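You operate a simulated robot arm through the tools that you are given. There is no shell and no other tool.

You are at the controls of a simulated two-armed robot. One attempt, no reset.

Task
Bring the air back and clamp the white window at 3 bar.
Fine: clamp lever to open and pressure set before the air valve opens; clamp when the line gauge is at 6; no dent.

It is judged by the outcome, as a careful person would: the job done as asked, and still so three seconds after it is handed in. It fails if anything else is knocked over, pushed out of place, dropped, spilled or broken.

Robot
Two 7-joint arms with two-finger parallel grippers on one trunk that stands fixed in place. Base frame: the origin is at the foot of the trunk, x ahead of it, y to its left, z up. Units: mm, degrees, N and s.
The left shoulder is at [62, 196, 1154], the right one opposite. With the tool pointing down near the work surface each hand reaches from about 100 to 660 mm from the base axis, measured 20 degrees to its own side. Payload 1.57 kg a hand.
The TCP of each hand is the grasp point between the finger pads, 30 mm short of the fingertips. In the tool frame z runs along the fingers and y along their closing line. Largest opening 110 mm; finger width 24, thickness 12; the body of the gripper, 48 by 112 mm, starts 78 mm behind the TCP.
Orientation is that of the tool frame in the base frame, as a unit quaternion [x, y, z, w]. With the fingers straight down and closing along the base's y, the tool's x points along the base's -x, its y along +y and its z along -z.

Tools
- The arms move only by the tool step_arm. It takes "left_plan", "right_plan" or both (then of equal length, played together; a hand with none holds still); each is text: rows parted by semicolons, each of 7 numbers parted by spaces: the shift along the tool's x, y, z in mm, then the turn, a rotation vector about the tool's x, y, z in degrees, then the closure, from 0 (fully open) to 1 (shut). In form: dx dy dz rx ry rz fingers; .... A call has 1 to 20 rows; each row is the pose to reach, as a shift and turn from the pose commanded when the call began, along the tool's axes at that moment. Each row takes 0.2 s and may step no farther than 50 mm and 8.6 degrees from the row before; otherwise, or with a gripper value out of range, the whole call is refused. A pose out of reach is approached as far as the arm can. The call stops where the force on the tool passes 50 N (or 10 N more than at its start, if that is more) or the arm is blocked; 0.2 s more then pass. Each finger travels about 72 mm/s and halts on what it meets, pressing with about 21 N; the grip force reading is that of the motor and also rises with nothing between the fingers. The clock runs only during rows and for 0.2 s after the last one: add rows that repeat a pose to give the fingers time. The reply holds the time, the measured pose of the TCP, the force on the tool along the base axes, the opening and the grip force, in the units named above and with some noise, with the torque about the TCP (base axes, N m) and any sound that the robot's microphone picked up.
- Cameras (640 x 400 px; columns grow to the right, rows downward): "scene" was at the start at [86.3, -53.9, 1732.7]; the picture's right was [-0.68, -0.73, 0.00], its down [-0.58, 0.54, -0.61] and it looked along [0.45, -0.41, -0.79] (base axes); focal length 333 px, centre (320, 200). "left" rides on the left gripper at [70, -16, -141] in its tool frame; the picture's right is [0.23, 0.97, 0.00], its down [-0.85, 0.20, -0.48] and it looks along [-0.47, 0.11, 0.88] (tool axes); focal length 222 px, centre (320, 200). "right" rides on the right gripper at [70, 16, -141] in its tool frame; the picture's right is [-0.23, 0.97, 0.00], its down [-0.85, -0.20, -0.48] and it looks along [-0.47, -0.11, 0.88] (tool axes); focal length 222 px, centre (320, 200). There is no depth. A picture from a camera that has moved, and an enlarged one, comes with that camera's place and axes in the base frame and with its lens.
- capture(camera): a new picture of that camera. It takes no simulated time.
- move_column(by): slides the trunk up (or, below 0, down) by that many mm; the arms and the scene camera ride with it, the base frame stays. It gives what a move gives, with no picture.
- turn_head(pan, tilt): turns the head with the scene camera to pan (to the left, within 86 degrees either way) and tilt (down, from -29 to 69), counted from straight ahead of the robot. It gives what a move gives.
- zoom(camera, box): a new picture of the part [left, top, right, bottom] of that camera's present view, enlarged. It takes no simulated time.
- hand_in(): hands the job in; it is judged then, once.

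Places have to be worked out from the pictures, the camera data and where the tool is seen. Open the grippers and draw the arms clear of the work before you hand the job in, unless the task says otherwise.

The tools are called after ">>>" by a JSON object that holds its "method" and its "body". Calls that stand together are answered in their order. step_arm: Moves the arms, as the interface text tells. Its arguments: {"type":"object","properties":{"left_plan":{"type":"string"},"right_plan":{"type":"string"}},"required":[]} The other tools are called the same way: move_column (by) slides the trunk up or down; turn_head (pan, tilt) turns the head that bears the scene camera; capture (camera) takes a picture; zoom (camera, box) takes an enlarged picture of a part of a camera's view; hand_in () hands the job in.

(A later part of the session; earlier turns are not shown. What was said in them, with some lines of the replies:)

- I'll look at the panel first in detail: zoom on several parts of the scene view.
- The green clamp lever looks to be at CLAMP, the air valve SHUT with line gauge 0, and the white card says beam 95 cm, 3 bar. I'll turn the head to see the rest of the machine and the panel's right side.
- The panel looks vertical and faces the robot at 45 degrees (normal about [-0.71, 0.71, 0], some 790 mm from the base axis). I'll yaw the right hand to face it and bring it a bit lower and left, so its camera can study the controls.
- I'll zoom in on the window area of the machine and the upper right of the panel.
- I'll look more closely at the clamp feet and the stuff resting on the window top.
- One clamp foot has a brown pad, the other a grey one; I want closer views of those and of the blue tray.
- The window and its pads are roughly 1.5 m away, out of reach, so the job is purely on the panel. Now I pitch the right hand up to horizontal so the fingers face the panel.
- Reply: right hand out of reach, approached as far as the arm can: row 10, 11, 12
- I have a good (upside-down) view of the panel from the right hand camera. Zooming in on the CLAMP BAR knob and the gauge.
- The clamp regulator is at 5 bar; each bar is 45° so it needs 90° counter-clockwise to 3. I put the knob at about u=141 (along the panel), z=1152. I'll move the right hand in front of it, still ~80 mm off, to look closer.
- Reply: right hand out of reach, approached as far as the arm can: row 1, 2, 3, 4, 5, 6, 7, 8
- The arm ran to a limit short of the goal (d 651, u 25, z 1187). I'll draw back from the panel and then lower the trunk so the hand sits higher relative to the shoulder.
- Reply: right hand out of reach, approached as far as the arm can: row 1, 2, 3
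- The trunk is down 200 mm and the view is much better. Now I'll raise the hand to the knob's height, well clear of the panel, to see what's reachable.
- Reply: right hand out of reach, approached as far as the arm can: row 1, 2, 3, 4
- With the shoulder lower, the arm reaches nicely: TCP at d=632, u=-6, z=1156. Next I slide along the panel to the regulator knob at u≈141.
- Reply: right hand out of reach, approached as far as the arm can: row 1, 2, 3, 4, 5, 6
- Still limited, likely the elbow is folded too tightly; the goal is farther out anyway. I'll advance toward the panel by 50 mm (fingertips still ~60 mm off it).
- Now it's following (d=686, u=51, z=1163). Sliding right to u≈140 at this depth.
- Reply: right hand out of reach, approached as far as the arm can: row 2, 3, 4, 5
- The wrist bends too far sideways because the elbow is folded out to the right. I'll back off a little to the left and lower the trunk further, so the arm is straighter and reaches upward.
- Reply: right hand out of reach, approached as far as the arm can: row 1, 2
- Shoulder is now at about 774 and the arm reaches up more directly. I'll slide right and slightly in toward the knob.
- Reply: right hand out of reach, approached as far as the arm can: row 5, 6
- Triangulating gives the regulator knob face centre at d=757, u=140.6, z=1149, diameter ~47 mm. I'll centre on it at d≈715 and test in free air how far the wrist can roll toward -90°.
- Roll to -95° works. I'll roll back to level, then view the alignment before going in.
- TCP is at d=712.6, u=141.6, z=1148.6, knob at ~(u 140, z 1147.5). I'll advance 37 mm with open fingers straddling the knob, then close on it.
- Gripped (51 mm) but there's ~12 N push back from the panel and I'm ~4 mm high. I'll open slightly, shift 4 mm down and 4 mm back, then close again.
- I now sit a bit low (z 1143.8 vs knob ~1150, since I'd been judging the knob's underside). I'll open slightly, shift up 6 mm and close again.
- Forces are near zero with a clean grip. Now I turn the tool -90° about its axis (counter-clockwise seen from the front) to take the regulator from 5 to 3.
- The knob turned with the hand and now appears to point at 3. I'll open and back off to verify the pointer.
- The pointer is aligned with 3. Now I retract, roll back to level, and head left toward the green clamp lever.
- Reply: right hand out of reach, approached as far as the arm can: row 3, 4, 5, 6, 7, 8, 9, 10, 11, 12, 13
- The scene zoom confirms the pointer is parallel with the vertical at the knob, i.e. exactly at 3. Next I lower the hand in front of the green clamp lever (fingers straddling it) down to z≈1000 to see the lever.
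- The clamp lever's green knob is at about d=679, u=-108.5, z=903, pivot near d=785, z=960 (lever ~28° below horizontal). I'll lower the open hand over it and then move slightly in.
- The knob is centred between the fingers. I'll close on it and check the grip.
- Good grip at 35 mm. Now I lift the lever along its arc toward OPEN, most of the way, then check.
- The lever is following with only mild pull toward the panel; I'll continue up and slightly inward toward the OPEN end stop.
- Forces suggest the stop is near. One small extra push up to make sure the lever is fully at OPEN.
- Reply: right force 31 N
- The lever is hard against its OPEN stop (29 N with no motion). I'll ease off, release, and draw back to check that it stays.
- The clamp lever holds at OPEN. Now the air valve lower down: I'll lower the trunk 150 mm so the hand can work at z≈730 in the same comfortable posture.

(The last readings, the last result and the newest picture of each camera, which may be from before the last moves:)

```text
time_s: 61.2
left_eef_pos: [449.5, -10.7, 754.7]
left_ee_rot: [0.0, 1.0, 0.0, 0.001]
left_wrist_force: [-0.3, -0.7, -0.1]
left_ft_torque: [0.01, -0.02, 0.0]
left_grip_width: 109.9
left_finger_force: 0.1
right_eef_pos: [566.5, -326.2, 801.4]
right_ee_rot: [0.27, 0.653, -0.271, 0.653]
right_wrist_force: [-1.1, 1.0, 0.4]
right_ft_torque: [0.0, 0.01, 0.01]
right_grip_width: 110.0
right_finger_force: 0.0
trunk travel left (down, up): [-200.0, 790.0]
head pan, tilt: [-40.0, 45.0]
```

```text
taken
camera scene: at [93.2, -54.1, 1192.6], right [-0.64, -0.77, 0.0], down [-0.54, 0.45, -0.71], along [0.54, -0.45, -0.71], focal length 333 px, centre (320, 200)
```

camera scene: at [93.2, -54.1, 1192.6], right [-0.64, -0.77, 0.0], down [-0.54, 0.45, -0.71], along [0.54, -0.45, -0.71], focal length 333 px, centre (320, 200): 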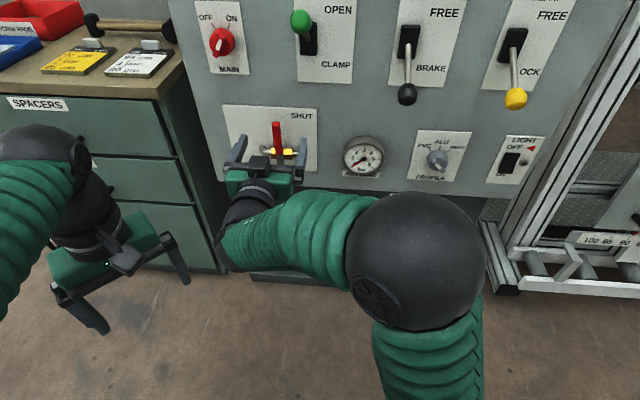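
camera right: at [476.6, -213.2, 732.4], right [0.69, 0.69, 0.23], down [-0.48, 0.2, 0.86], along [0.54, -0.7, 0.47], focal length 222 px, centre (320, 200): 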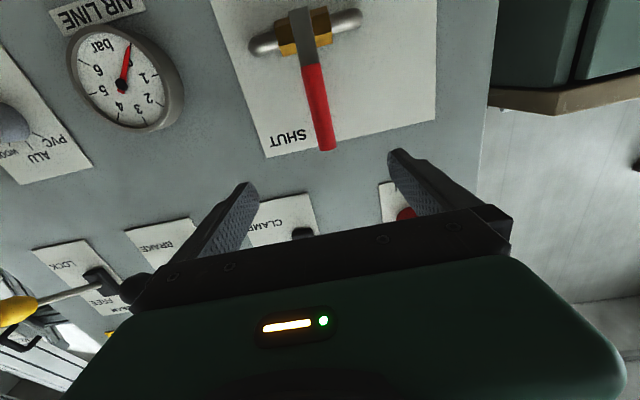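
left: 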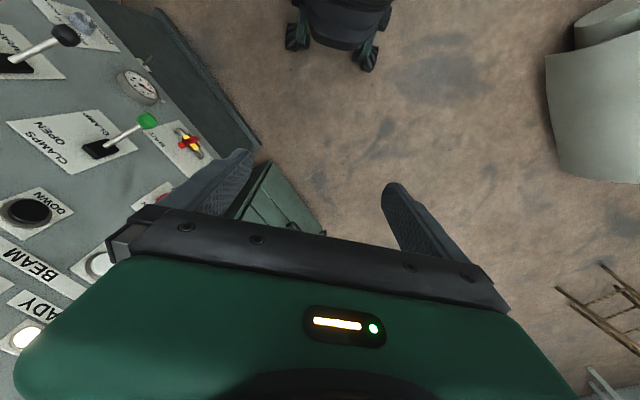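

I see the valve now: gold body at about u=-180, z=692 with the red handle pointing up (SHUT), tip at z≈797, d≈722. I'll close the fingers into a poker, place them right of the handle, then sweep it left to OPEN. First reposition at safe depth.

>>> {"method": "step_arm", "body": {"right_plan": "10 -12 0 0 0 0 0.3; 20 -24 0 0 0 0 0.6; 33 -36 0 0 0 0 1; 33 -36 0 0 0 0 1; 33 -36 20 0 0 0 1; 33 -36 40 0 0 0 1; 33 -36 40 0 0 0 1"}}

>>> {"method": "capture", "body": {"camera": "right"}}

>>> {"method": "capture", "body": {"camera": "scene"}}

```text
time_s: 62.8
left_eef_pos: [448.4, -12.1, 754.2]
left_ee_rot: [0.001, 1.0, -0.001, 0.001]
left_wrist_force: [0.4, 0.1, -0.6]
left_ft_torque: [0.01, 0.0, -0.02]
left_grip_width: 110.1
left_finger_force: 0.1
right_eef_pos: [568.6, -378.8, 770.4]
right_ee_rot: [0.271, 0.653, -0.271, 0.653]
right_wrist_force: [-0.4, -0.7, 0.9]
right_ft_torque: [0.01, 0.01, -0.03]
right_grip_width: 0.0
right_finger_force: 21.3
trunk travel left (down, up): [-200.0, 790.0]
head pan, tilt: [-40.0, 45.0]
```

```text
taken
camera right: at [479.7, -266.4, 700.4], right [0.69, 0.69, 0.23], down [-0.48, 0.2, 0.86], along [0.54, -0.7, 0.47], focal length 222 px, centre (320, 200)
```

right: 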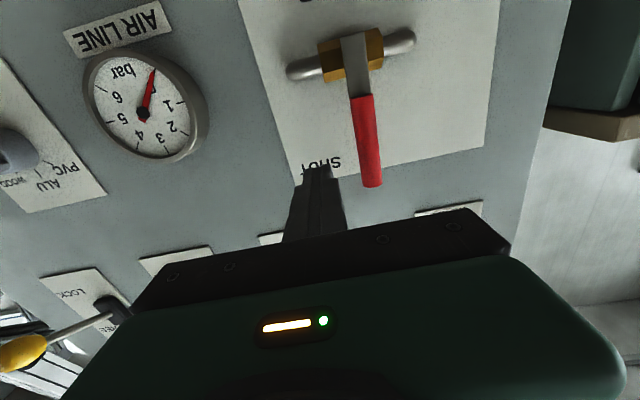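

```text
taken
camera scene: at [93.2, -54.3, 1192.5], right [-0.64, -0.77, 0.0], down [-0.54, 0.45, -0.71], along [0.54, -0.45, -0.71], focal length 333 px, centre (320, 200)
```

scene: 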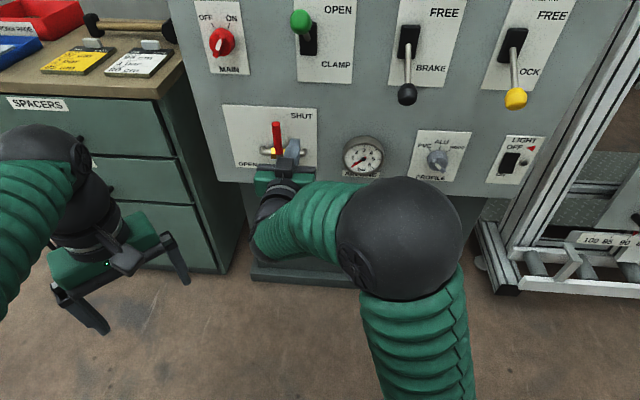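

Fingers closed, 20 mm right of the handle. I'll advance to fingertips d≈745 and sweep the handle about half way.

>>> {"method": "step_arm", "body": {"right_plan": "2 0 15 0 0 0 1; 3 0 30 0 0 0 1; 3 0 45 0 0 0 1; 3 12 45 0 0 0 1; 3 24 45 0 0 0 1; 1 34 45 0 0 0 1; 0 44 45 0 0 0 1; 0 54 45 0 0 0 1; 1 63 45 0 0 0 1; 4 73 45 0 0 0 1; 8 82 45 0 0 0 1; 8 82 45 0 0 0 1"}}

>>> {"method": "capture", "body": {"camera": "right"}}

>>> {"method": "capture", "body": {"camera": "scene"}}

```text
time_s: 65.4
left_eef_pos: [450.6, -11.0, 754.2]
left_ee_rot: [-0.002, 1.0, 0.001, 0.0]
left_wrist_force: [-0.3, 0.2, 0.5]
left_ft_torque: [0.01, 0.0, -0.01]
left_grip_width: 109.7
left_finger_force: 0.1
right_eef_pos: [658.7, -351.8, 762.1]
right_ee_rot: [0.27, 0.654, -0.27, 0.653]
right_wrist_force: [-0.2, 0.0, -0.2]
right_ft_torque: [-0.01, 0.01, 0.03]
right_grip_width: 0.2
right_finger_force: 21.5
trunk travel left (down, up): [-200.0, 790.0]
head pan, tilt: [-40.0, 45.0]
```

```text
taken
camera right: at [570.0, -240.6, 692.2], right [0.69, 0.69, 0.23], down [-0.48, 0.2, 0.86], along [0.55, -0.7, 0.47], focal length 222 px, centre (320, 200)
```

right: 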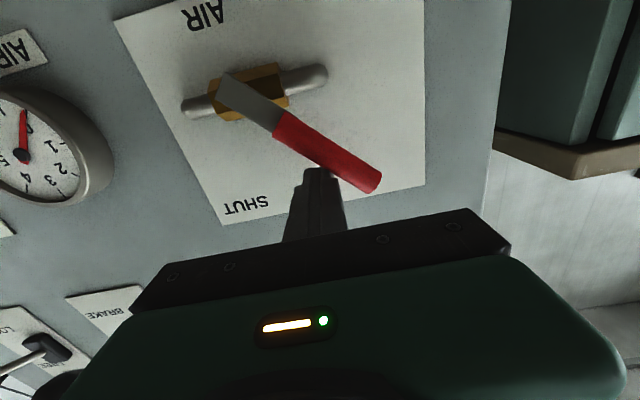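

```text
taken
camera scene: at [93.6, -54.2, 1192.5], right [-0.64, -0.77, 0.0], down [-0.54, 0.45, -0.71], along [0.54, -0.45, -0.71], focal length 333 px, centre (320, 200)
```

scene: 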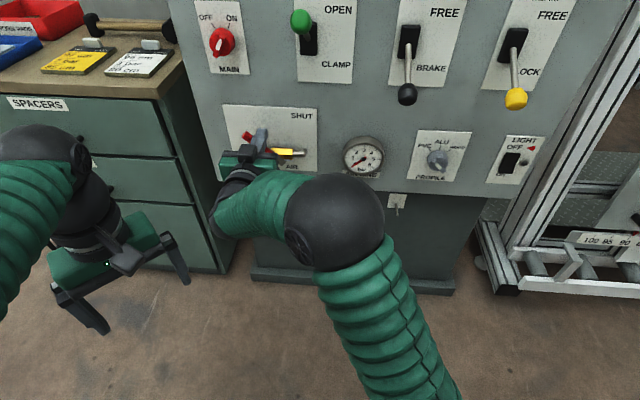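

The handle is about 50° over and moving freely. I'll finish the sweep down-left to horizontal.

>>> {"method": "step_arm", "body": {"right_plan": "6 8 0 0 0 0 1; 12 16 0 0 0 0 1; 20 23 0 0 0 0 1; 28 30 0 0 0 0 1; 38 35 0 0 0 0 1; 48 38 0 0 0 0 1; 52 38 0 0 0 0 1; 52 38 0 0 0 0 1"}}

>>> {"method": "capture", "body": {"camera": "right"}}

>>> {"method": "capture", "body": {"camera": "scene"}}

```text
time_s: 67.2
left_eef_pos: [449.4, -10.5, 754.6]
left_ee_rot: [0.0, 1.0, 0.0, -0.001]
left_wrist_force: [0.3, -0.2, -0.3]
left_ft_torque: [0.04, -0.02, -0.03]
left_grip_width: 110.4
left_finger_force: 0.0
right_eef_pos: [685.0, -324.8, 711.2]
right_ee_rot: [0.27, 0.653, -0.27, 0.654]
right_wrist_force: [4.1, 0.2, 6.5]
right_ft_torque: [-0.07, -0.13, 0.01]
right_grip_width: 0.3
right_finger_force: 21.1
trunk travel left (down, up): [-200.0, 790.0]
head pan, tilt: [-40.0, 45.0]
```

```text
taken
camera right: at [596.6, -213.4, 640.9], right [0.69, 0.69, 0.23], down [-0.48, 0.2, 0.85], along [0.54, -0.7, 0.47], focal length 222 px, centre (320, 200)
```

right: 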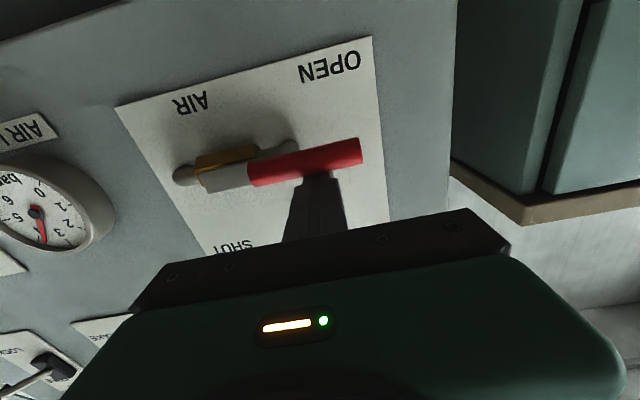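

```text
taken
camera scene: at [93.2, -53.5, 1192.7], right [-0.64, -0.77, 0.0], down [-0.54, 0.45, -0.71], along [0.54, -0.45, -0.71], focal length 333 px, centre (320, 200)
```

scene: 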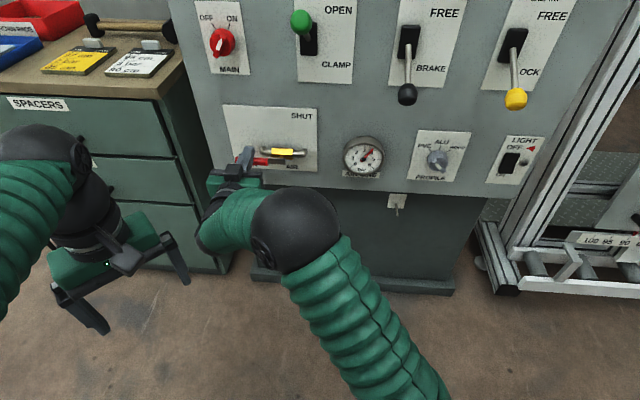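

The handle lies along the pipe at OPEN and the line gauge is climbing. A small extra push to be sure it's at the stop, then lift off and retract.

>>> {"method": "step_arm", "body": {"right_plan": "3 0 0 0 0 0 1; 5 0 0 0 0 0 1; 5 0 0 0 0 0 1"}}

>>> {"method": "step_arm", "body": {"right_plan": "-12 0 0 0 0 0 1; -25 0 0 0 0 0 1; -25 0 -25 0 0 0 1; -25 -10 -50 0 0 0 1; -25 -20 -70 0 0 0 1; -25 -20 -70 0 0 0 1"}}

>>> {"method": "capture", "body": {"camera": "right"}}

>>> {"method": "zoom", "body": {"camera": "scene", "box": [210, 90, 410, 200]}}

```text
time_s: 68.0
left_eef_pos: [447.1, -9.9, 755.4]
left_ee_rot: [0.001, 1.0, -0.001, 0.001]
left_wrist_force: [-0.3, 0.4, 0.5]
left_ft_torque: [0.01, -0.02, 0.02]
left_grip_width: 110.1
left_finger_force: 0.1
right_eef_pos: [684.8, -325.0, 709.6]
right_ee_rot: [0.27, 0.649, -0.271, 0.657]
right_wrist_force: [14.4, -4.3, 28.4]
right_ft_torque: [-0.24, -0.37, 0.01]
right_grip_width: 0.0
right_finger_force: 21.0
trunk travel left (down, up): [-200.0, 790.0]
head pan, tilt: [-40.0, 45.0]
```

```text
time_s: 69.4
left_eef_pos: [449.2, -9.8, 754.2]
left_ee_rot: [-0.001, 1.0, 0.0, 0.0]
left_wrist_force: [0.4, 0.4, -0.5]
left_ft_torque: [-0.02, 0.02, 0.01]
left_grip_width: 110.1
left_finger_force: 0.1
right_eef_pos: [622.3, -289.8, 730.2]
right_ee_rot: [0.27, 0.654, -0.27, 0.654]
right_wrist_force: [0.0, 0.3, -0.2]
right_ft_torque: [-0.01, -0.02, 0.03]
right_grip_width: 0.0
right_finger_force: 20.4
trunk travel left (down, up): [-200.0, 790.0]
head pan, tilt: [-40.0, 45.0]
```

```text
taken
camera right: at [532.7, -178.2, 659.7], right [0.69, 0.69, 0.23], down [-0.48, 0.2, 0.86], along [0.54, -0.7, 0.47], focal length 222 px, centre (320, 200)
```

right: 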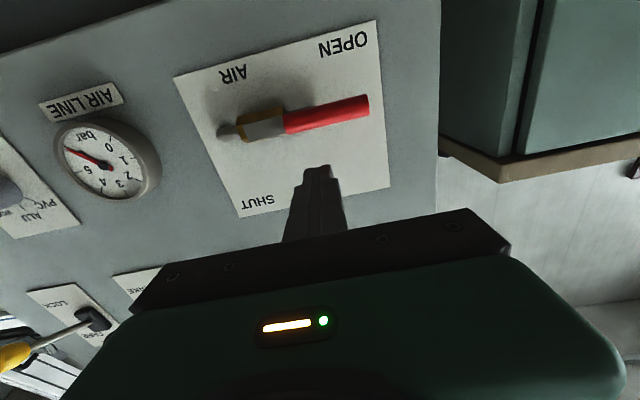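

```text
3.20 times, centred on (310, 145) of scene
camera zoom: at [93.6, -53.8, 1192.5], right [-0.64, -0.77, 0.0], down [-0.54, 0.45, -0.71], along [0.54, -0.45, -0.71], focal length 1065 px, centre (352, 376)
```

zoom: 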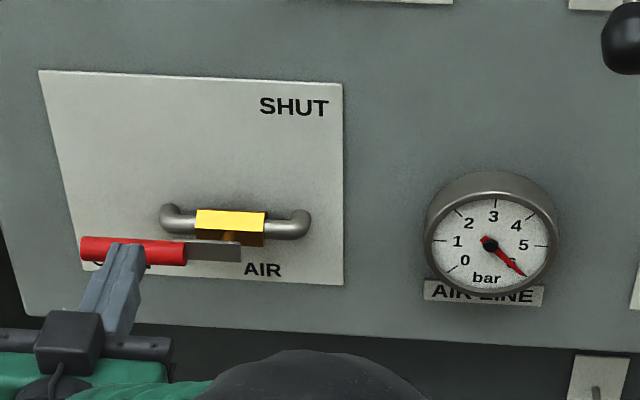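

The valve is at its OPEN stop and the line gauge reads about 6. Now I raise the trunk back 170 mm for the clamp lever, and check the gauge again.

>>> {"method": "move_column", "body": {"by": 170}}

>>> {"method": "zoom", "body": {"camera": "scene", "box": [310, 160, 410, 240]}}

>>> {"method": "capture", "body": {"camera": "scene"}}

```text
time_s: 71.3
left_eef_pos: [449.7, -12.5, 924.7]
left_ee_rot: [-0.001, 1.0, 0.0, 0.0]
left_wrist_force: [0.5, 0.5, -0.7]
left_ft_torque: [0.02, 0.01, -0.01]
left_grip_width: 110.1
left_finger_force: 0.1
right_eef_pos: [622.0, -290.6, 899.8]
right_ee_rot: [0.271, 0.653, -0.271, 0.653]
right_wrist_force: [0.2, -0.5, 1.2]
right_ft_torque: [0.0, 0.04, 0.01]
right_grip_width: 0.1
right_finger_force: 20.7
trunk travel left (down, up): [-370.0, 620.0]
head pan, tilt: [-40.0, 45.0]
```

```text
5.00 times, centred on (360, 200) of scene
camera zoom: at [94.1, -54.0, 1362.5], right [-0.64, -0.77, 0.0], down [-0.54, 0.45, -0.71], along [0.54, -0.45, -0.71], focal length 1664 px, centre (120, 200)
```

zoom: 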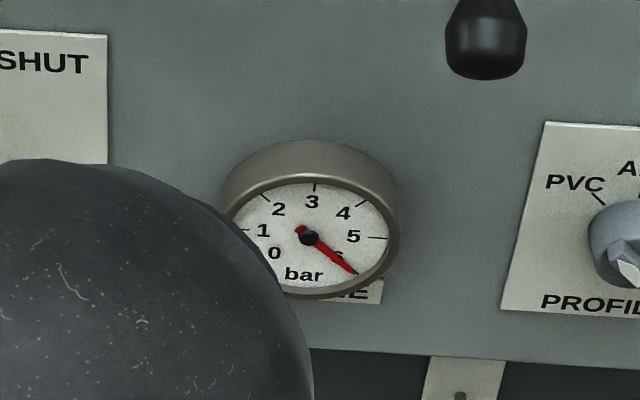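

```text
taken
camera scene: at [94.1, -54.0, 1362.5], right [-0.64, -0.77, 0.0], down [-0.54, 0.45, -0.71], along [0.54, -0.45, -0.71], focal length 333 px, centre (320, 200)
```

scene: 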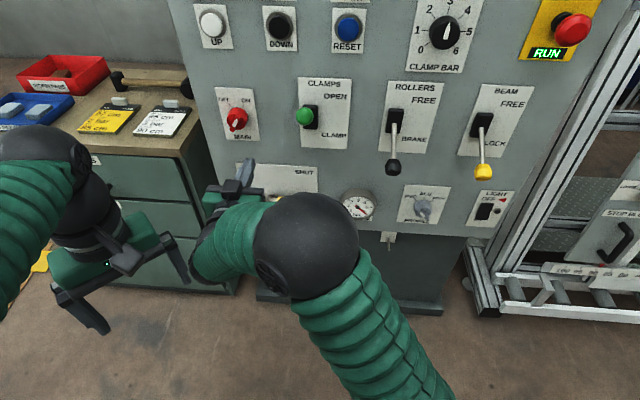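

Line gauge is at 6. I'll move the hand up and over so the open fingers come down astride the green lever knob at OPEN.

>>> {"method": "step_arm", "body": {"right_plan": "-40 0 -5 0 0 0 0.6; -80 0 -10 0 0 0 0.3; -120 0 -10 0 0 0 0; -160 0 -10 0 0 0 0; -195 0 -10 0 0 0 0; -195 -30 -5 0 0 0 0; -195 -60 0 0 0 0 0; -195 -90 5 0 0 0 0; -195 -125 10 0 0 0 0; -195 -125 10 0 0 0 0"}}

>>> {"method": "capture", "body": {"camera": "scene"}}

>>> {"method": "capture", "body": {"camera": "right"}}

```text
time_s: 73.5
left_eef_pos: [449.9, -10.8, 924.2]
left_ee_rot: [0.0, 1.0, 0.001, -0.001]
left_wrist_force: [-0.1, 0.3, -0.1]
left_ft_torque: [0.02, -0.03, 0.01]
left_grip_width: 110.2
left_finger_force: 0.1
right_eef_pos: [541.6, -386.1, 1094.4]
right_ee_rot: [0.271, 0.654, -0.271, 0.652]
right_wrist_force: [-0.6, -0.4, -0.4]
right_ft_torque: [0.02, 0.0, -0.02]
right_grip_width: 109.9
right_finger_force: 0.0
trunk travel left (down, up): [-370.0, 620.0]
head pan, tilt: [-40.0, 45.0]
```

```text
taken
camera scene: at [93.9, -54.4, 1362.5], right [-0.64, -0.77, 0.0], down [-0.54, 0.45, -0.71], along [0.54, -0.45, -0.71], focal length 333 px, centre (320, 200)
```

scene: 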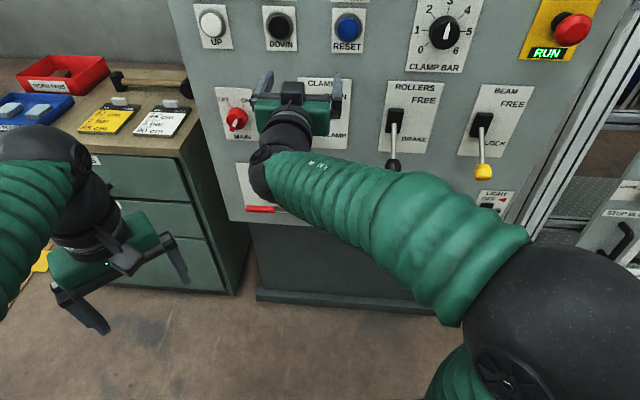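

```text
taken
camera right: at [452.6, -275.2, 1023.9], right [0.69, 0.69, 0.23], down [-0.48, 0.2, 0.86], along [0.54, -0.7, 0.46], focal length 222 px, centre (320, 200)
```

right: 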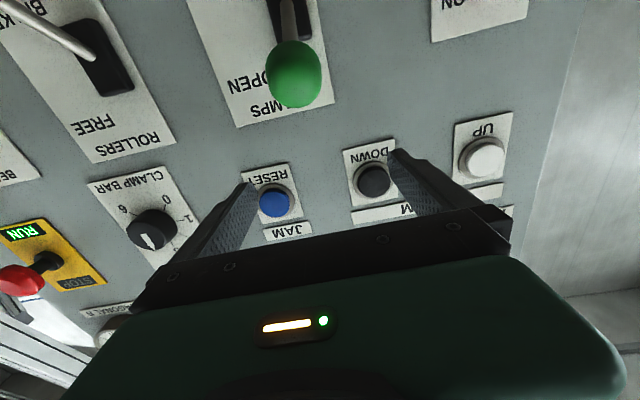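

The knob is at d≈683, u≈-110, z≈1016, right below the open fingers. I'll come down astride it, advance and grip.

>>> {"method": "step_arm", "body": {"right_plan": "26 0 0 0 0 0 0; 52 0 0 0 0 0 0; 77 0 0 0 0 0 0; 77 0 13 0 0 0 0; 77 0 26 0 0 0 0; 77 0 26 0 0 0 0.3; 77 0 26 0 0 0 0.6; 77 0 26 0 0 0 0.8; 77 0 26 0 0 0 0.8; 77 0 26 0 0 0 0.8"}}

>>> {"method": "capture", "body": {"camera": "right"}}

>>> {"method": "capture", "body": {"camera": "scene"}}

```text
time_s: 75.7
left_eef_pos: [450.0, -11.4, 924.9]
left_ee_rot: [0.0, 1.0, -0.001, -0.001]
left_wrist_force: [0.6, -0.3, 0.7]
left_ft_torque: [0.02, -0.01, 0.01]
left_grip_width: 109.8
left_finger_force: 0.2
right_eef_pos: [559.8, -403.4, 1016.8]
right_ee_rot: [0.27, 0.654, -0.27, 0.652]
right_wrist_force: [4.4, 0.9, 0.4]
right_ft_torque: [0.0, -0.11, 0.09]
right_grip_width: 34.3
right_finger_force: 42.0
trunk travel left (down, up): [-370.0, 620.0]
head pan, tilt: [-40.0, 45.0]
```

```text
taken
camera right: at [471.0, -292.7, 946.9], right [0.69, 0.69, 0.23], down [-0.48, 0.2, 0.86], along [0.55, -0.7, 0.47], focal length 222 px, centre (320, 200)
```

right: 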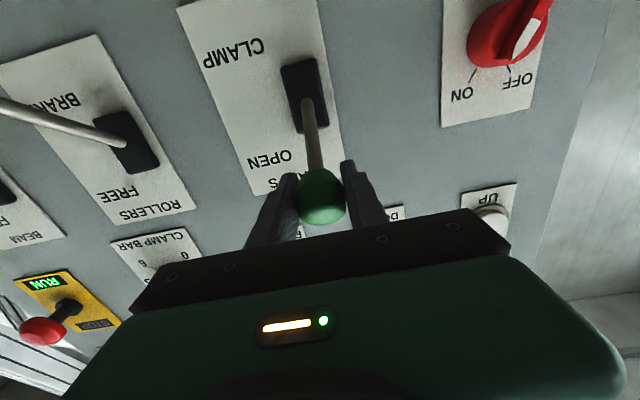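

```text
taken
camera scene: at [94.3, -54.2, 1362.5], right [-0.64, -0.77, 0.0], down [-0.54, 0.45, -0.71], along [0.54, -0.45, -0.71], focal length 333 px, centre (320, 200)
```

scene: 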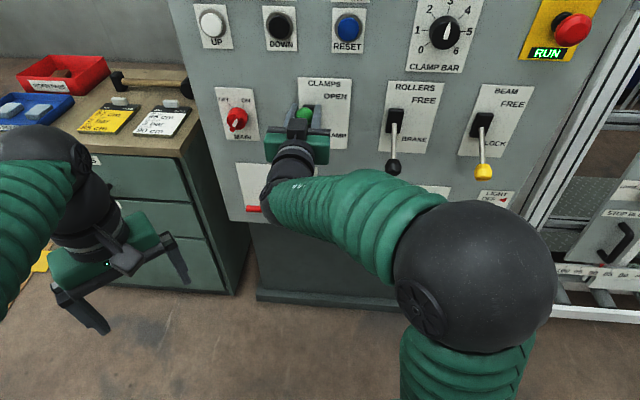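

Lever gripped, regulator still at 3, line at 6. Now I bring the lever down its arc to CLAMP.

>>> {"method": "step_arm", "body": {"right_plan": "8 0 -3 0 0 0 0.8; 15 0 -6 0 0 0 0.8; 23 0 -9 0 0 0 0.8; 31 0 -11 0 0 0 0.8; 40 0 -13 0 0 0 0.8; 48 0 -14 0 0 0 0.8; 56 0 -14 0 0 0 0.8; 65 0 -14 0 0 0 0.8; 73 0 -13 0 0 0 0.8; 81 0 -11 0 0 0 0.8; 89 0 -9 0 0 0 0.8; 97 0 -7 0 0 0 0.8; 105 0 -4 0 0 0 0.8; 112 0 -1 0 0 0 0.8; 115 0 -1 0 0 0 0.8; 117 0 -1 0 0 0 0.8"}}

>>> {"method": "capture", "body": {"camera": "right"}}

>>> {"method": "capture", "body": {"camera": "scene"}}

```text
time_s: 79.1
left_eef_pos: [448.7, -8.7, 924.9]
left_ee_rot: [0.0, 1.0, -0.001, 0.0]
left_wrist_force: [0.2, -0.1, 0.4]
left_ft_torque: [0.03, 0.02, -0.01]
left_grip_width: 110.3
left_finger_force: 0.1
right_eef_pos: [558.0, -403.4, 903.4]
right_ee_rot: [0.27, 0.651, -0.271, 0.656]
right_wrist_force: [7.2, -1.2, 18.3]
right_ft_torque: [-0.88, -0.9, 0.0]
right_grip_width: 34.4
right_finger_force: 42.0
trunk travel left (down, up): [-370.0, 620.0]
head pan, tilt: [-40.0, 45.0]
```

```text
taken
camera right: at [470.1, -291.2, 833.0], right [0.69, 0.69, 0.23], down [-0.48, 0.2, 0.85], along [0.54, -0.7, 0.47], focal length 222 px, centre (320, 200)
```

right: 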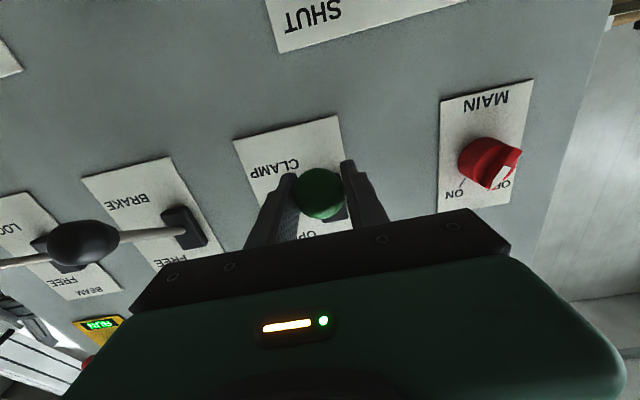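

```text
taken
camera scene: at [92.2, -52.3, 1363.0], right [-0.64, -0.77, 0.0], down [-0.54, 0.45, -0.71], along [0.54, -0.45, -0.71], focal length 333 px, centre (320, 200)
```

scene: 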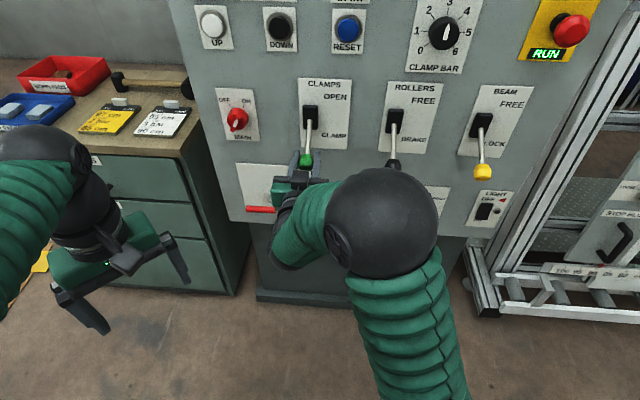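

The lever is at its CLAMP stop. I'll ease off, open, and retract straight back.

>>> {"method": "step_arm", "body": {"right_plan": "-4 0 0 0 0 0 0.8; -4 0 0 0 0 0 0.5; -4 0 0 0 0 0 0.2; -4 0 0 0 0 0 0; -4 0 0 0 0 0 0; -4 0 -15 0 0 0 0; -4 0 -30 0 0 0 0; -4 0 -50 0 0 0 0; -4 0 -50 0 0 0 0"}}

>>> {"method": "turn_head", "body": {"pan": -40, "tilt": 15}}

>>> {"method": "capture", "body": {"camera": "scene"}}

>>> {"method": "capture", "body": {"camera": "right"}}

```text
time_s: 81.1
left_eef_pos: [450.4, -11.1, 924.5]
left_ee_rot: [0.0, 1.0, 0.0, -0.001]
left_wrist_force: [-0.2, 0.5, 0.5]
left_ft_torque: [-0.02, 0.03, 0.04]
left_grip_width: 110.1
left_finger_force: 0.0
right_eef_pos: [522.7, -369.0, 904.7]
right_ee_rot: [0.27, 0.654, -0.27, 0.653]
right_wrist_force: [0.3, 0.3, 0.3]
right_ft_torque: [0.01, 0.02, -0.05]
right_grip_width: 110.2
right_finger_force: 0.1
trunk travel left (down, up): [-370.0, 620.0]
head pan, tilt: [-40.0, 45.0]
```

```text
time_s: 82.1
left_eef_pos: [449.1, -11.2, 924.2]
left_ee_rot: [0.0, 1.0, 0.0, 0.0]
left_wrist_force: [-0.6, -0.4, 0.1]
left_ft_torque: [0.0, 0.01, -0.01]
left_grip_width: 109.8
left_finger_force: 0.2
right_eef_pos: [523.0, -368.1, 904.3]
right_ee_rot: [0.27, 0.653, -0.27, 0.654]
right_wrist_force: [-0.5, -0.2, 0.1]
right_ft_torque: [0.0, 0.01, 0.0]
right_grip_width: 110.1
right_finger_force: 0.3
trunk travel left (down, up): [-370.0, 620.0]
head pan, tilt: [-40.0, 15.0]
```

```text
taken
camera scene: at [102.9, -62.3, 1409.2], right [-0.64, -0.77, 0.0], down [-0.2, 0.17, -0.97], along [0.74, -0.62, -0.26], focal length 333 px, centre (320, 200)
```

scene: 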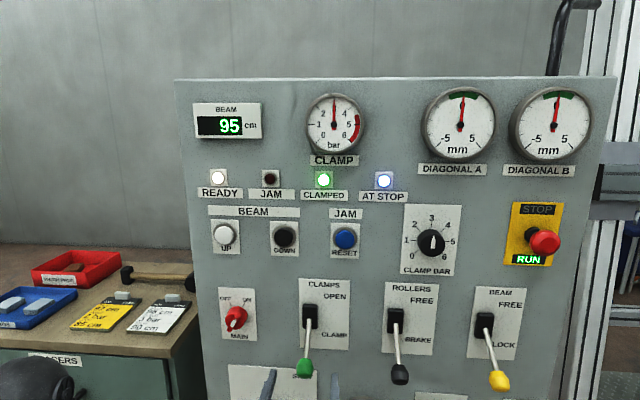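

```text
taken
camera right: at [433.7, -256.8, 834.6], right [0.69, 0.69, 0.23], down [-0.48, 0.2, 0.86], along [0.54, -0.7, 0.47], focal length 222 px, centre (320, 200)
```

right: 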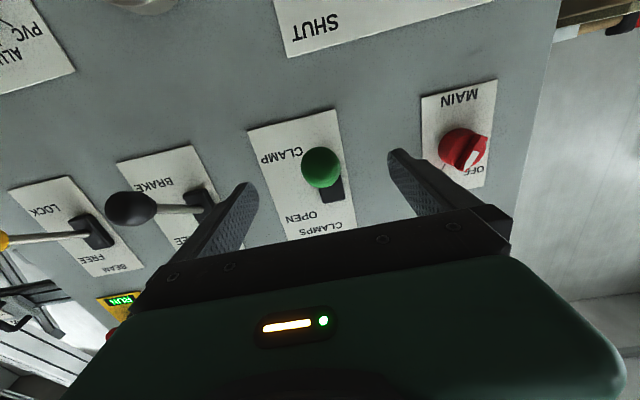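

The CLAMPED lamp is green and the clamp gauge points near 3. I'll zoom in for a proper reading and look at the window and the line gauge too.

>>> {"method": "zoom", "body": {"camera": "scene", "box": [280, 80, 400, 210]}}

>>> {"method": "zoom", "body": {"camera": "scene", "box": [390, 195, 480, 285]}}

>>> {"method": "turn_head", "body": {"pan": -75, "tilt": 20}}

>>> {"method": "capture", "body": {"camera": "scene"}}

```text
3.08 times, centred on (340, 145) of scene
camera zoom: at [102.9, -62.3, 1409.2], right [-0.64, -0.77, 0.0], down [-0.2, 0.17, -0.97], along [0.74, -0.62, -0.26], focal length 1024 px, centre (258, 369)
```

zoom: 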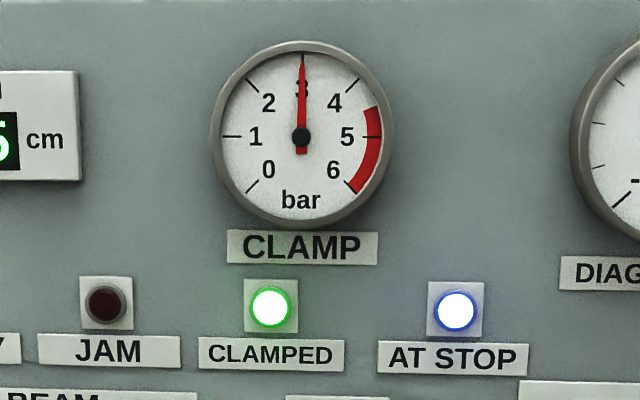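

```text
4.44 times, centred on (435, 240) of scene
camera zoom: at [102.9, -62.3, 1409.2], right [-0.64, -0.77, 0.0], down [-0.2, 0.17, -0.97], along [0.74, -0.62, -0.26], focal length 1479 px, centre (-191, 22)
```

zoom: 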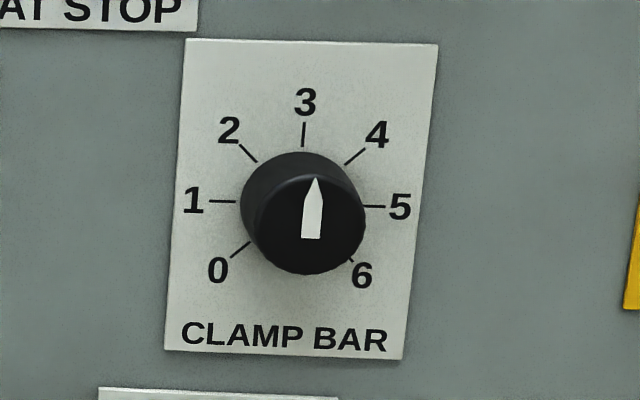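

```text
time_s: 83.1
left_eef_pos: [449.9, -11.8, 924.9]
left_ee_rot: [-0.001, 1.0, 0.0, 0.0]
left_wrist_force: [0.3, 0.0, 0.2]
left_ft_torque: [-0.01, 0.01, 0.02]
left_grip_width: 109.9
left_finger_force: 0.1
right_eef_pos: [522.3, -368.5, 903.8]
right_ee_rot: [0.27, 0.654, -0.269, 0.653]
right_wrist_force: [-0.1, -0.7, 0.4]
right_ft_torque: [0.04, 0.0, -0.01]
right_grip_width: 109.8
right_finger_force: 0.1
trunk travel left (down, up): [-370.0, 620.0]
head pan, tilt: [-75.0, 20.0]
```

```text
taken
camera scene: at [55.4, -92.2, 1401.3], right [-0.97, -0.26, 0.0], down [-0.09, 0.33, -0.94], along [0.24, -0.91, -0.34], focal length 333 px, centre (320, 200)
```

scene: 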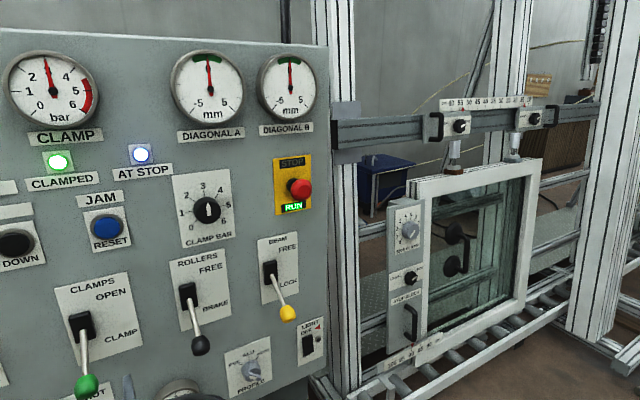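

Clamp gauge sits exactly on 3 bar with CLAMPED lit. I'll check the window closely, then draw the right arm further back from the panel.

>>> {"method": "zoom", "body": {"camera": "scene", "box": [400, 90, 560, 200]}}

>>> {"method": "step_arm", "body": {"right_plan": "0 0 -15 0 0 0 0; 0 0 -30 0 0 0 0; 0 0 -30 0 0 0 0"}}

>>> {"method": "turn_head", "body": {"pan": -40, "tilt": 42}}

>>> {"method": "capture", "body": {"camera": "scene"}}

```text
3.64 times, centred on (480, 145) of scene
camera zoom: at [55.4, -92.2, 1401.3], right [-0.97, -0.26, 0.0], down [-0.09, 0.33, -0.94], along [0.24, -0.91, -0.34], focal length 1210 px, centre (-262, 400)
```

zoom: 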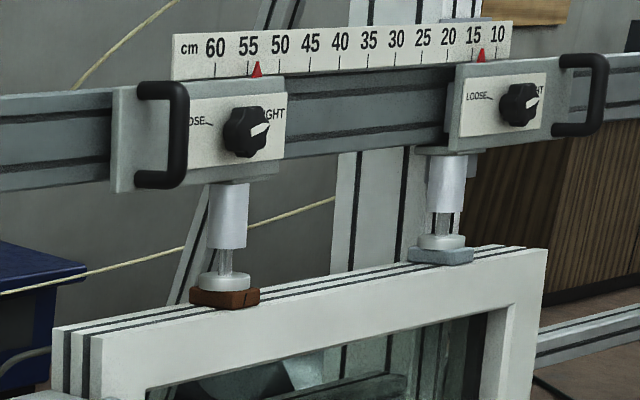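

```text
time_s: 83.9
left_eef_pos: [449.9, -11.6, 925.3]
left_ee_rot: [0.0, 1.0, 0.0, 0.0]
left_wrist_force: [-0.3, 0.9, -0.8]
left_ft_torque: [-0.01, 0.03, 0.01]
left_grip_width: 110.2
left_finger_force: 0.0
right_eef_pos: [501.7, -346.8, 905.0]
right_ee_rot: [0.269, 0.653, -0.27, 0.654]
right_wrist_force: [0.4, 0.8, 0.7]
right_ft_torque: [0.01, -0.01, -0.01]
right_grip_width: 109.9
right_finger_force: 0.0
trunk travel left (down, up): [-370.0, 620.0]
head pan, tilt: [-75.0, 20.0]
```

```text
time_s: 84.9
left_eef_pos: [449.0, -11.8, 923.6]
left_ee_rot: [0.0, 1.0, 0.0, 0.0]
left_wrist_force: [0.2, 0.6, 0.0]
left_ft_torque: [-0.04, 0.01, 0.01]
left_grip_width: 110.0
left_finger_force: 0.1
right_eef_pos: [502.4, -346.8, 905.0]
right_ee_rot: [0.271, 0.653, -0.271, 0.653]
right_wrist_force: [-0.6, 0.9, 0.3]
right_ft_torque: [0.0, -0.01, -0.02]
right_grip_width: 110.0
right_finger_force: 0.1
trunk travel left (down, up): [-370.0, 620.0]
head pan, tilt: [-40.0, 42.0]
```

```text
taken
camera scene: at [95.1, -55.9, 1366.9], right [-0.64, -0.77, 0.0], down [-0.51, 0.43, -0.74], along [0.57, -0.48, -0.67], focal length 333 px, centre (320, 200)
```

scene: 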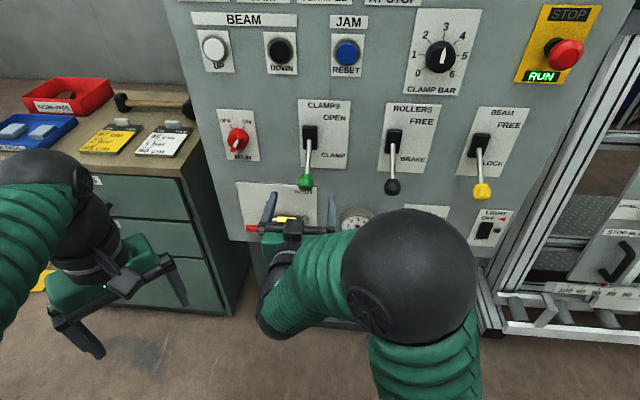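

The clamp feet are down on the pads and the frame looks fine. I'll draw the right hand a bit farther from the panel and take a last look at the line gauge.

>>> {"method": "step_arm", "body": {"right_plan": "0 10 -20 0 0 0 0; 0 25 -40 0 0 0 0; 0 40 -60 0 0 0 0; 0 55 -80 0 0 0 0; 0 55 -80 0 0 0 0"}}

>>> {"method": "capture", "body": {"camera": "scene"}}

>>> {"method": "zoom", "body": {"camera": "scene", "box": [220, 160, 420, 270]}}

>>> {"method": "capture", "body": {"camera": "right"}}

```text
time_s: 86.1
left_eef_pos: [449.8, -11.2, 924.5]
left_ee_rot: [0.0, 1.0, 0.0, 0.0]
left_wrist_force: [-0.3, -0.2, 0.2]
left_ft_torque: [-0.01, 0.0, -0.03]
left_grip_width: 110.0
left_finger_force: 0.1
right_eef_pos: [484.7, -250.9, 904.1]
right_ee_rot: [0.27, 0.654, -0.271, 0.653]
right_wrist_force: [0.5, 0.3, -0.2]
right_ft_torque: [-0.02, 0.01, -0.01]
right_grip_width: 110.0
right_finger_force: 0.1
trunk travel left (down, up): [-370.0, 620.0]
head pan, tilt: [-40.0, 42.0]
```

```text
taken
camera scene: at [95.1, -55.5, 1366.9], right [-0.64, -0.77, 0.0], down [-0.51, 0.43, -0.74], along [0.57, -0.48, -0.67], focal length 333 px, centre (320, 200)
```

scene: 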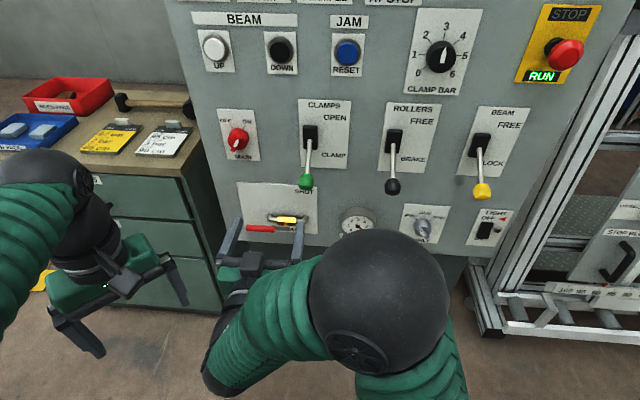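

```text
3.20 times, centred on (320, 215) of scene
camera zoom: at [95.1, -55.5, 1366.9], right [-0.64, -0.77, 0.0], down [-0.51, 0.43, -0.74], along [0.57, -0.48, -0.67], focal length 1065 px, centre (320, 152)
```

zoom: 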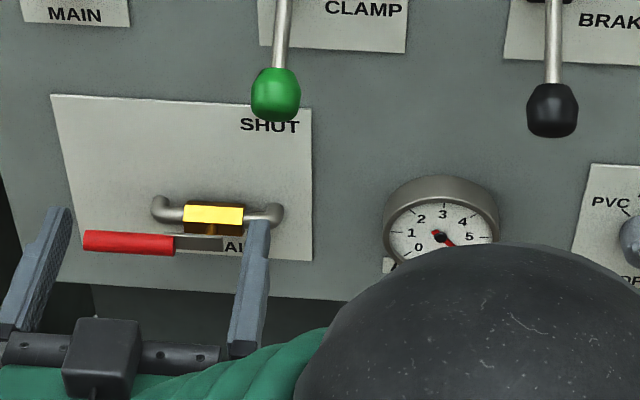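

```text
taken
camera right: at [395.1, -139.0, 834.1], right [0.69, 0.69, 0.23], down [-0.48, 0.2, 0.86], along [0.54, -0.7, 0.47], focal length 222 px, centre (320, 200)
```

right: 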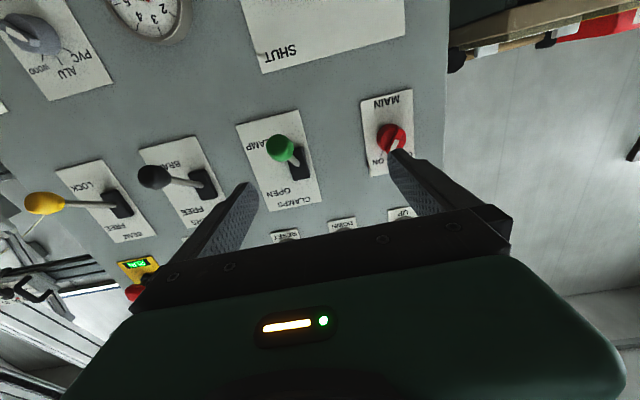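

The right hand is ~240 mm clear of the panel with both grippers open; valve is open and line gauge still at 6. One last look at the clamp gauge before handing in.

>>> {"method": "turn_head", "body": {"pan": -40, "tilt": 15}}

>>> {"method": "capture", "body": {"camera": "scene"}}

>>> {"method": "zoom", "body": {"camera": "scene", "box": [280, 80, 400, 210]}}

```text
time_s: 87.0
left_eef_pos: [449.5, -10.6, 924.7]
left_ee_rot: [0.0, 1.0, -0.001, 0.0]
left_wrist_force: [-0.5, -0.6, 0.1]
left_ft_torque: [0.03, -0.02, 0.0]
left_grip_width: 109.9
left_finger_force: 0.1
right_eef_pos: [483.8, -250.1, 904.5]
right_ee_rot: [0.271, 0.653, -0.271, 0.653]
right_wrist_force: [0.5, -0.1, 0.6]
right_ft_torque: [-0.02, 0.01, 0.03]
right_grip_width: 109.7
right_finger_force: 0.0
trunk travel left (down, up): [-370.0, 620.0]
head pan, tilt: [-40.0, 15.0]
```

```text
taken
camera scene: at [102.7, -61.7, 1409.3], right [-0.64, -0.77, 0.0], down [-0.2, 0.17, -0.97], along [0.74, -0.62, -0.26], focal length 333 px, centre (320, 200)
```

scene: 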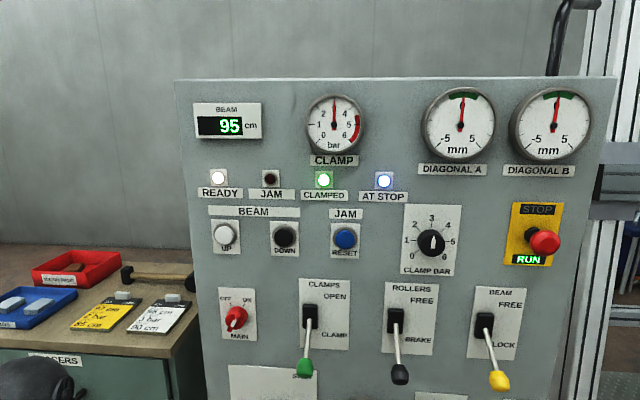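

```text
3.08 times, centred on (340, 145) of scene
camera zoom: at [102.7, -61.7, 1409.3], right [-0.64, -0.77, 0.0], down [-0.2, 0.17, -0.97], along [0.74, -0.62, -0.26], focal length 1024 px, centre (258, 369)
```

zoom: 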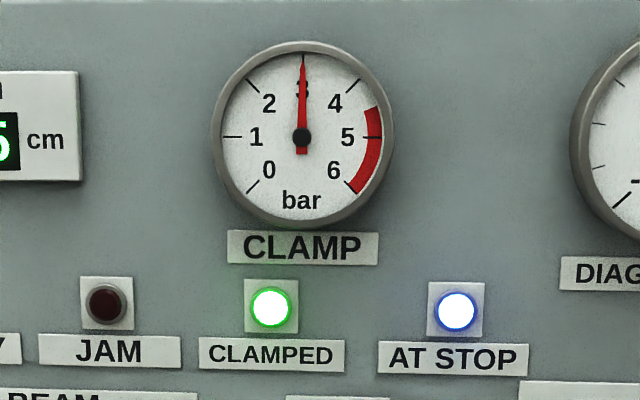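

The clamp gauge holds at 3 bar with CLAMPED lit and no jam, diagonals at zero, air on. I'm handing the job in.

>>> {"method": "hand_in", "body": {}}

```text
The job is handed in.
```

The air is back on and the white window is clamped at 3 bar. The CLAMPED lamp is lit and the JAM lamp is off.

The steps went in the order you asked:

1. **Before the air opened:** I turned the pressure knob down from 5 to 3 bar, then moved the clamp lever to OPEN.
2. **Air on:** I turned the air valve to its OPEN stop, and the line gauge climbed to 6.
3. **Clamping:** with the line at 6, I brought the lever down to CLAMP. The clamp gauge settled on 3 and was still there at my last look.

In the camera views both clamp feet are down on their pads, I saw no dent in the frame, and both diagonals read zero.

The left clamp foot presses on a brown, cracked pad that looks like the one in the WORN PADS tray. It was already there and too far away for the arms to swap, so check it before the next job.

Both grippers are open and the arms are clear of the panel.
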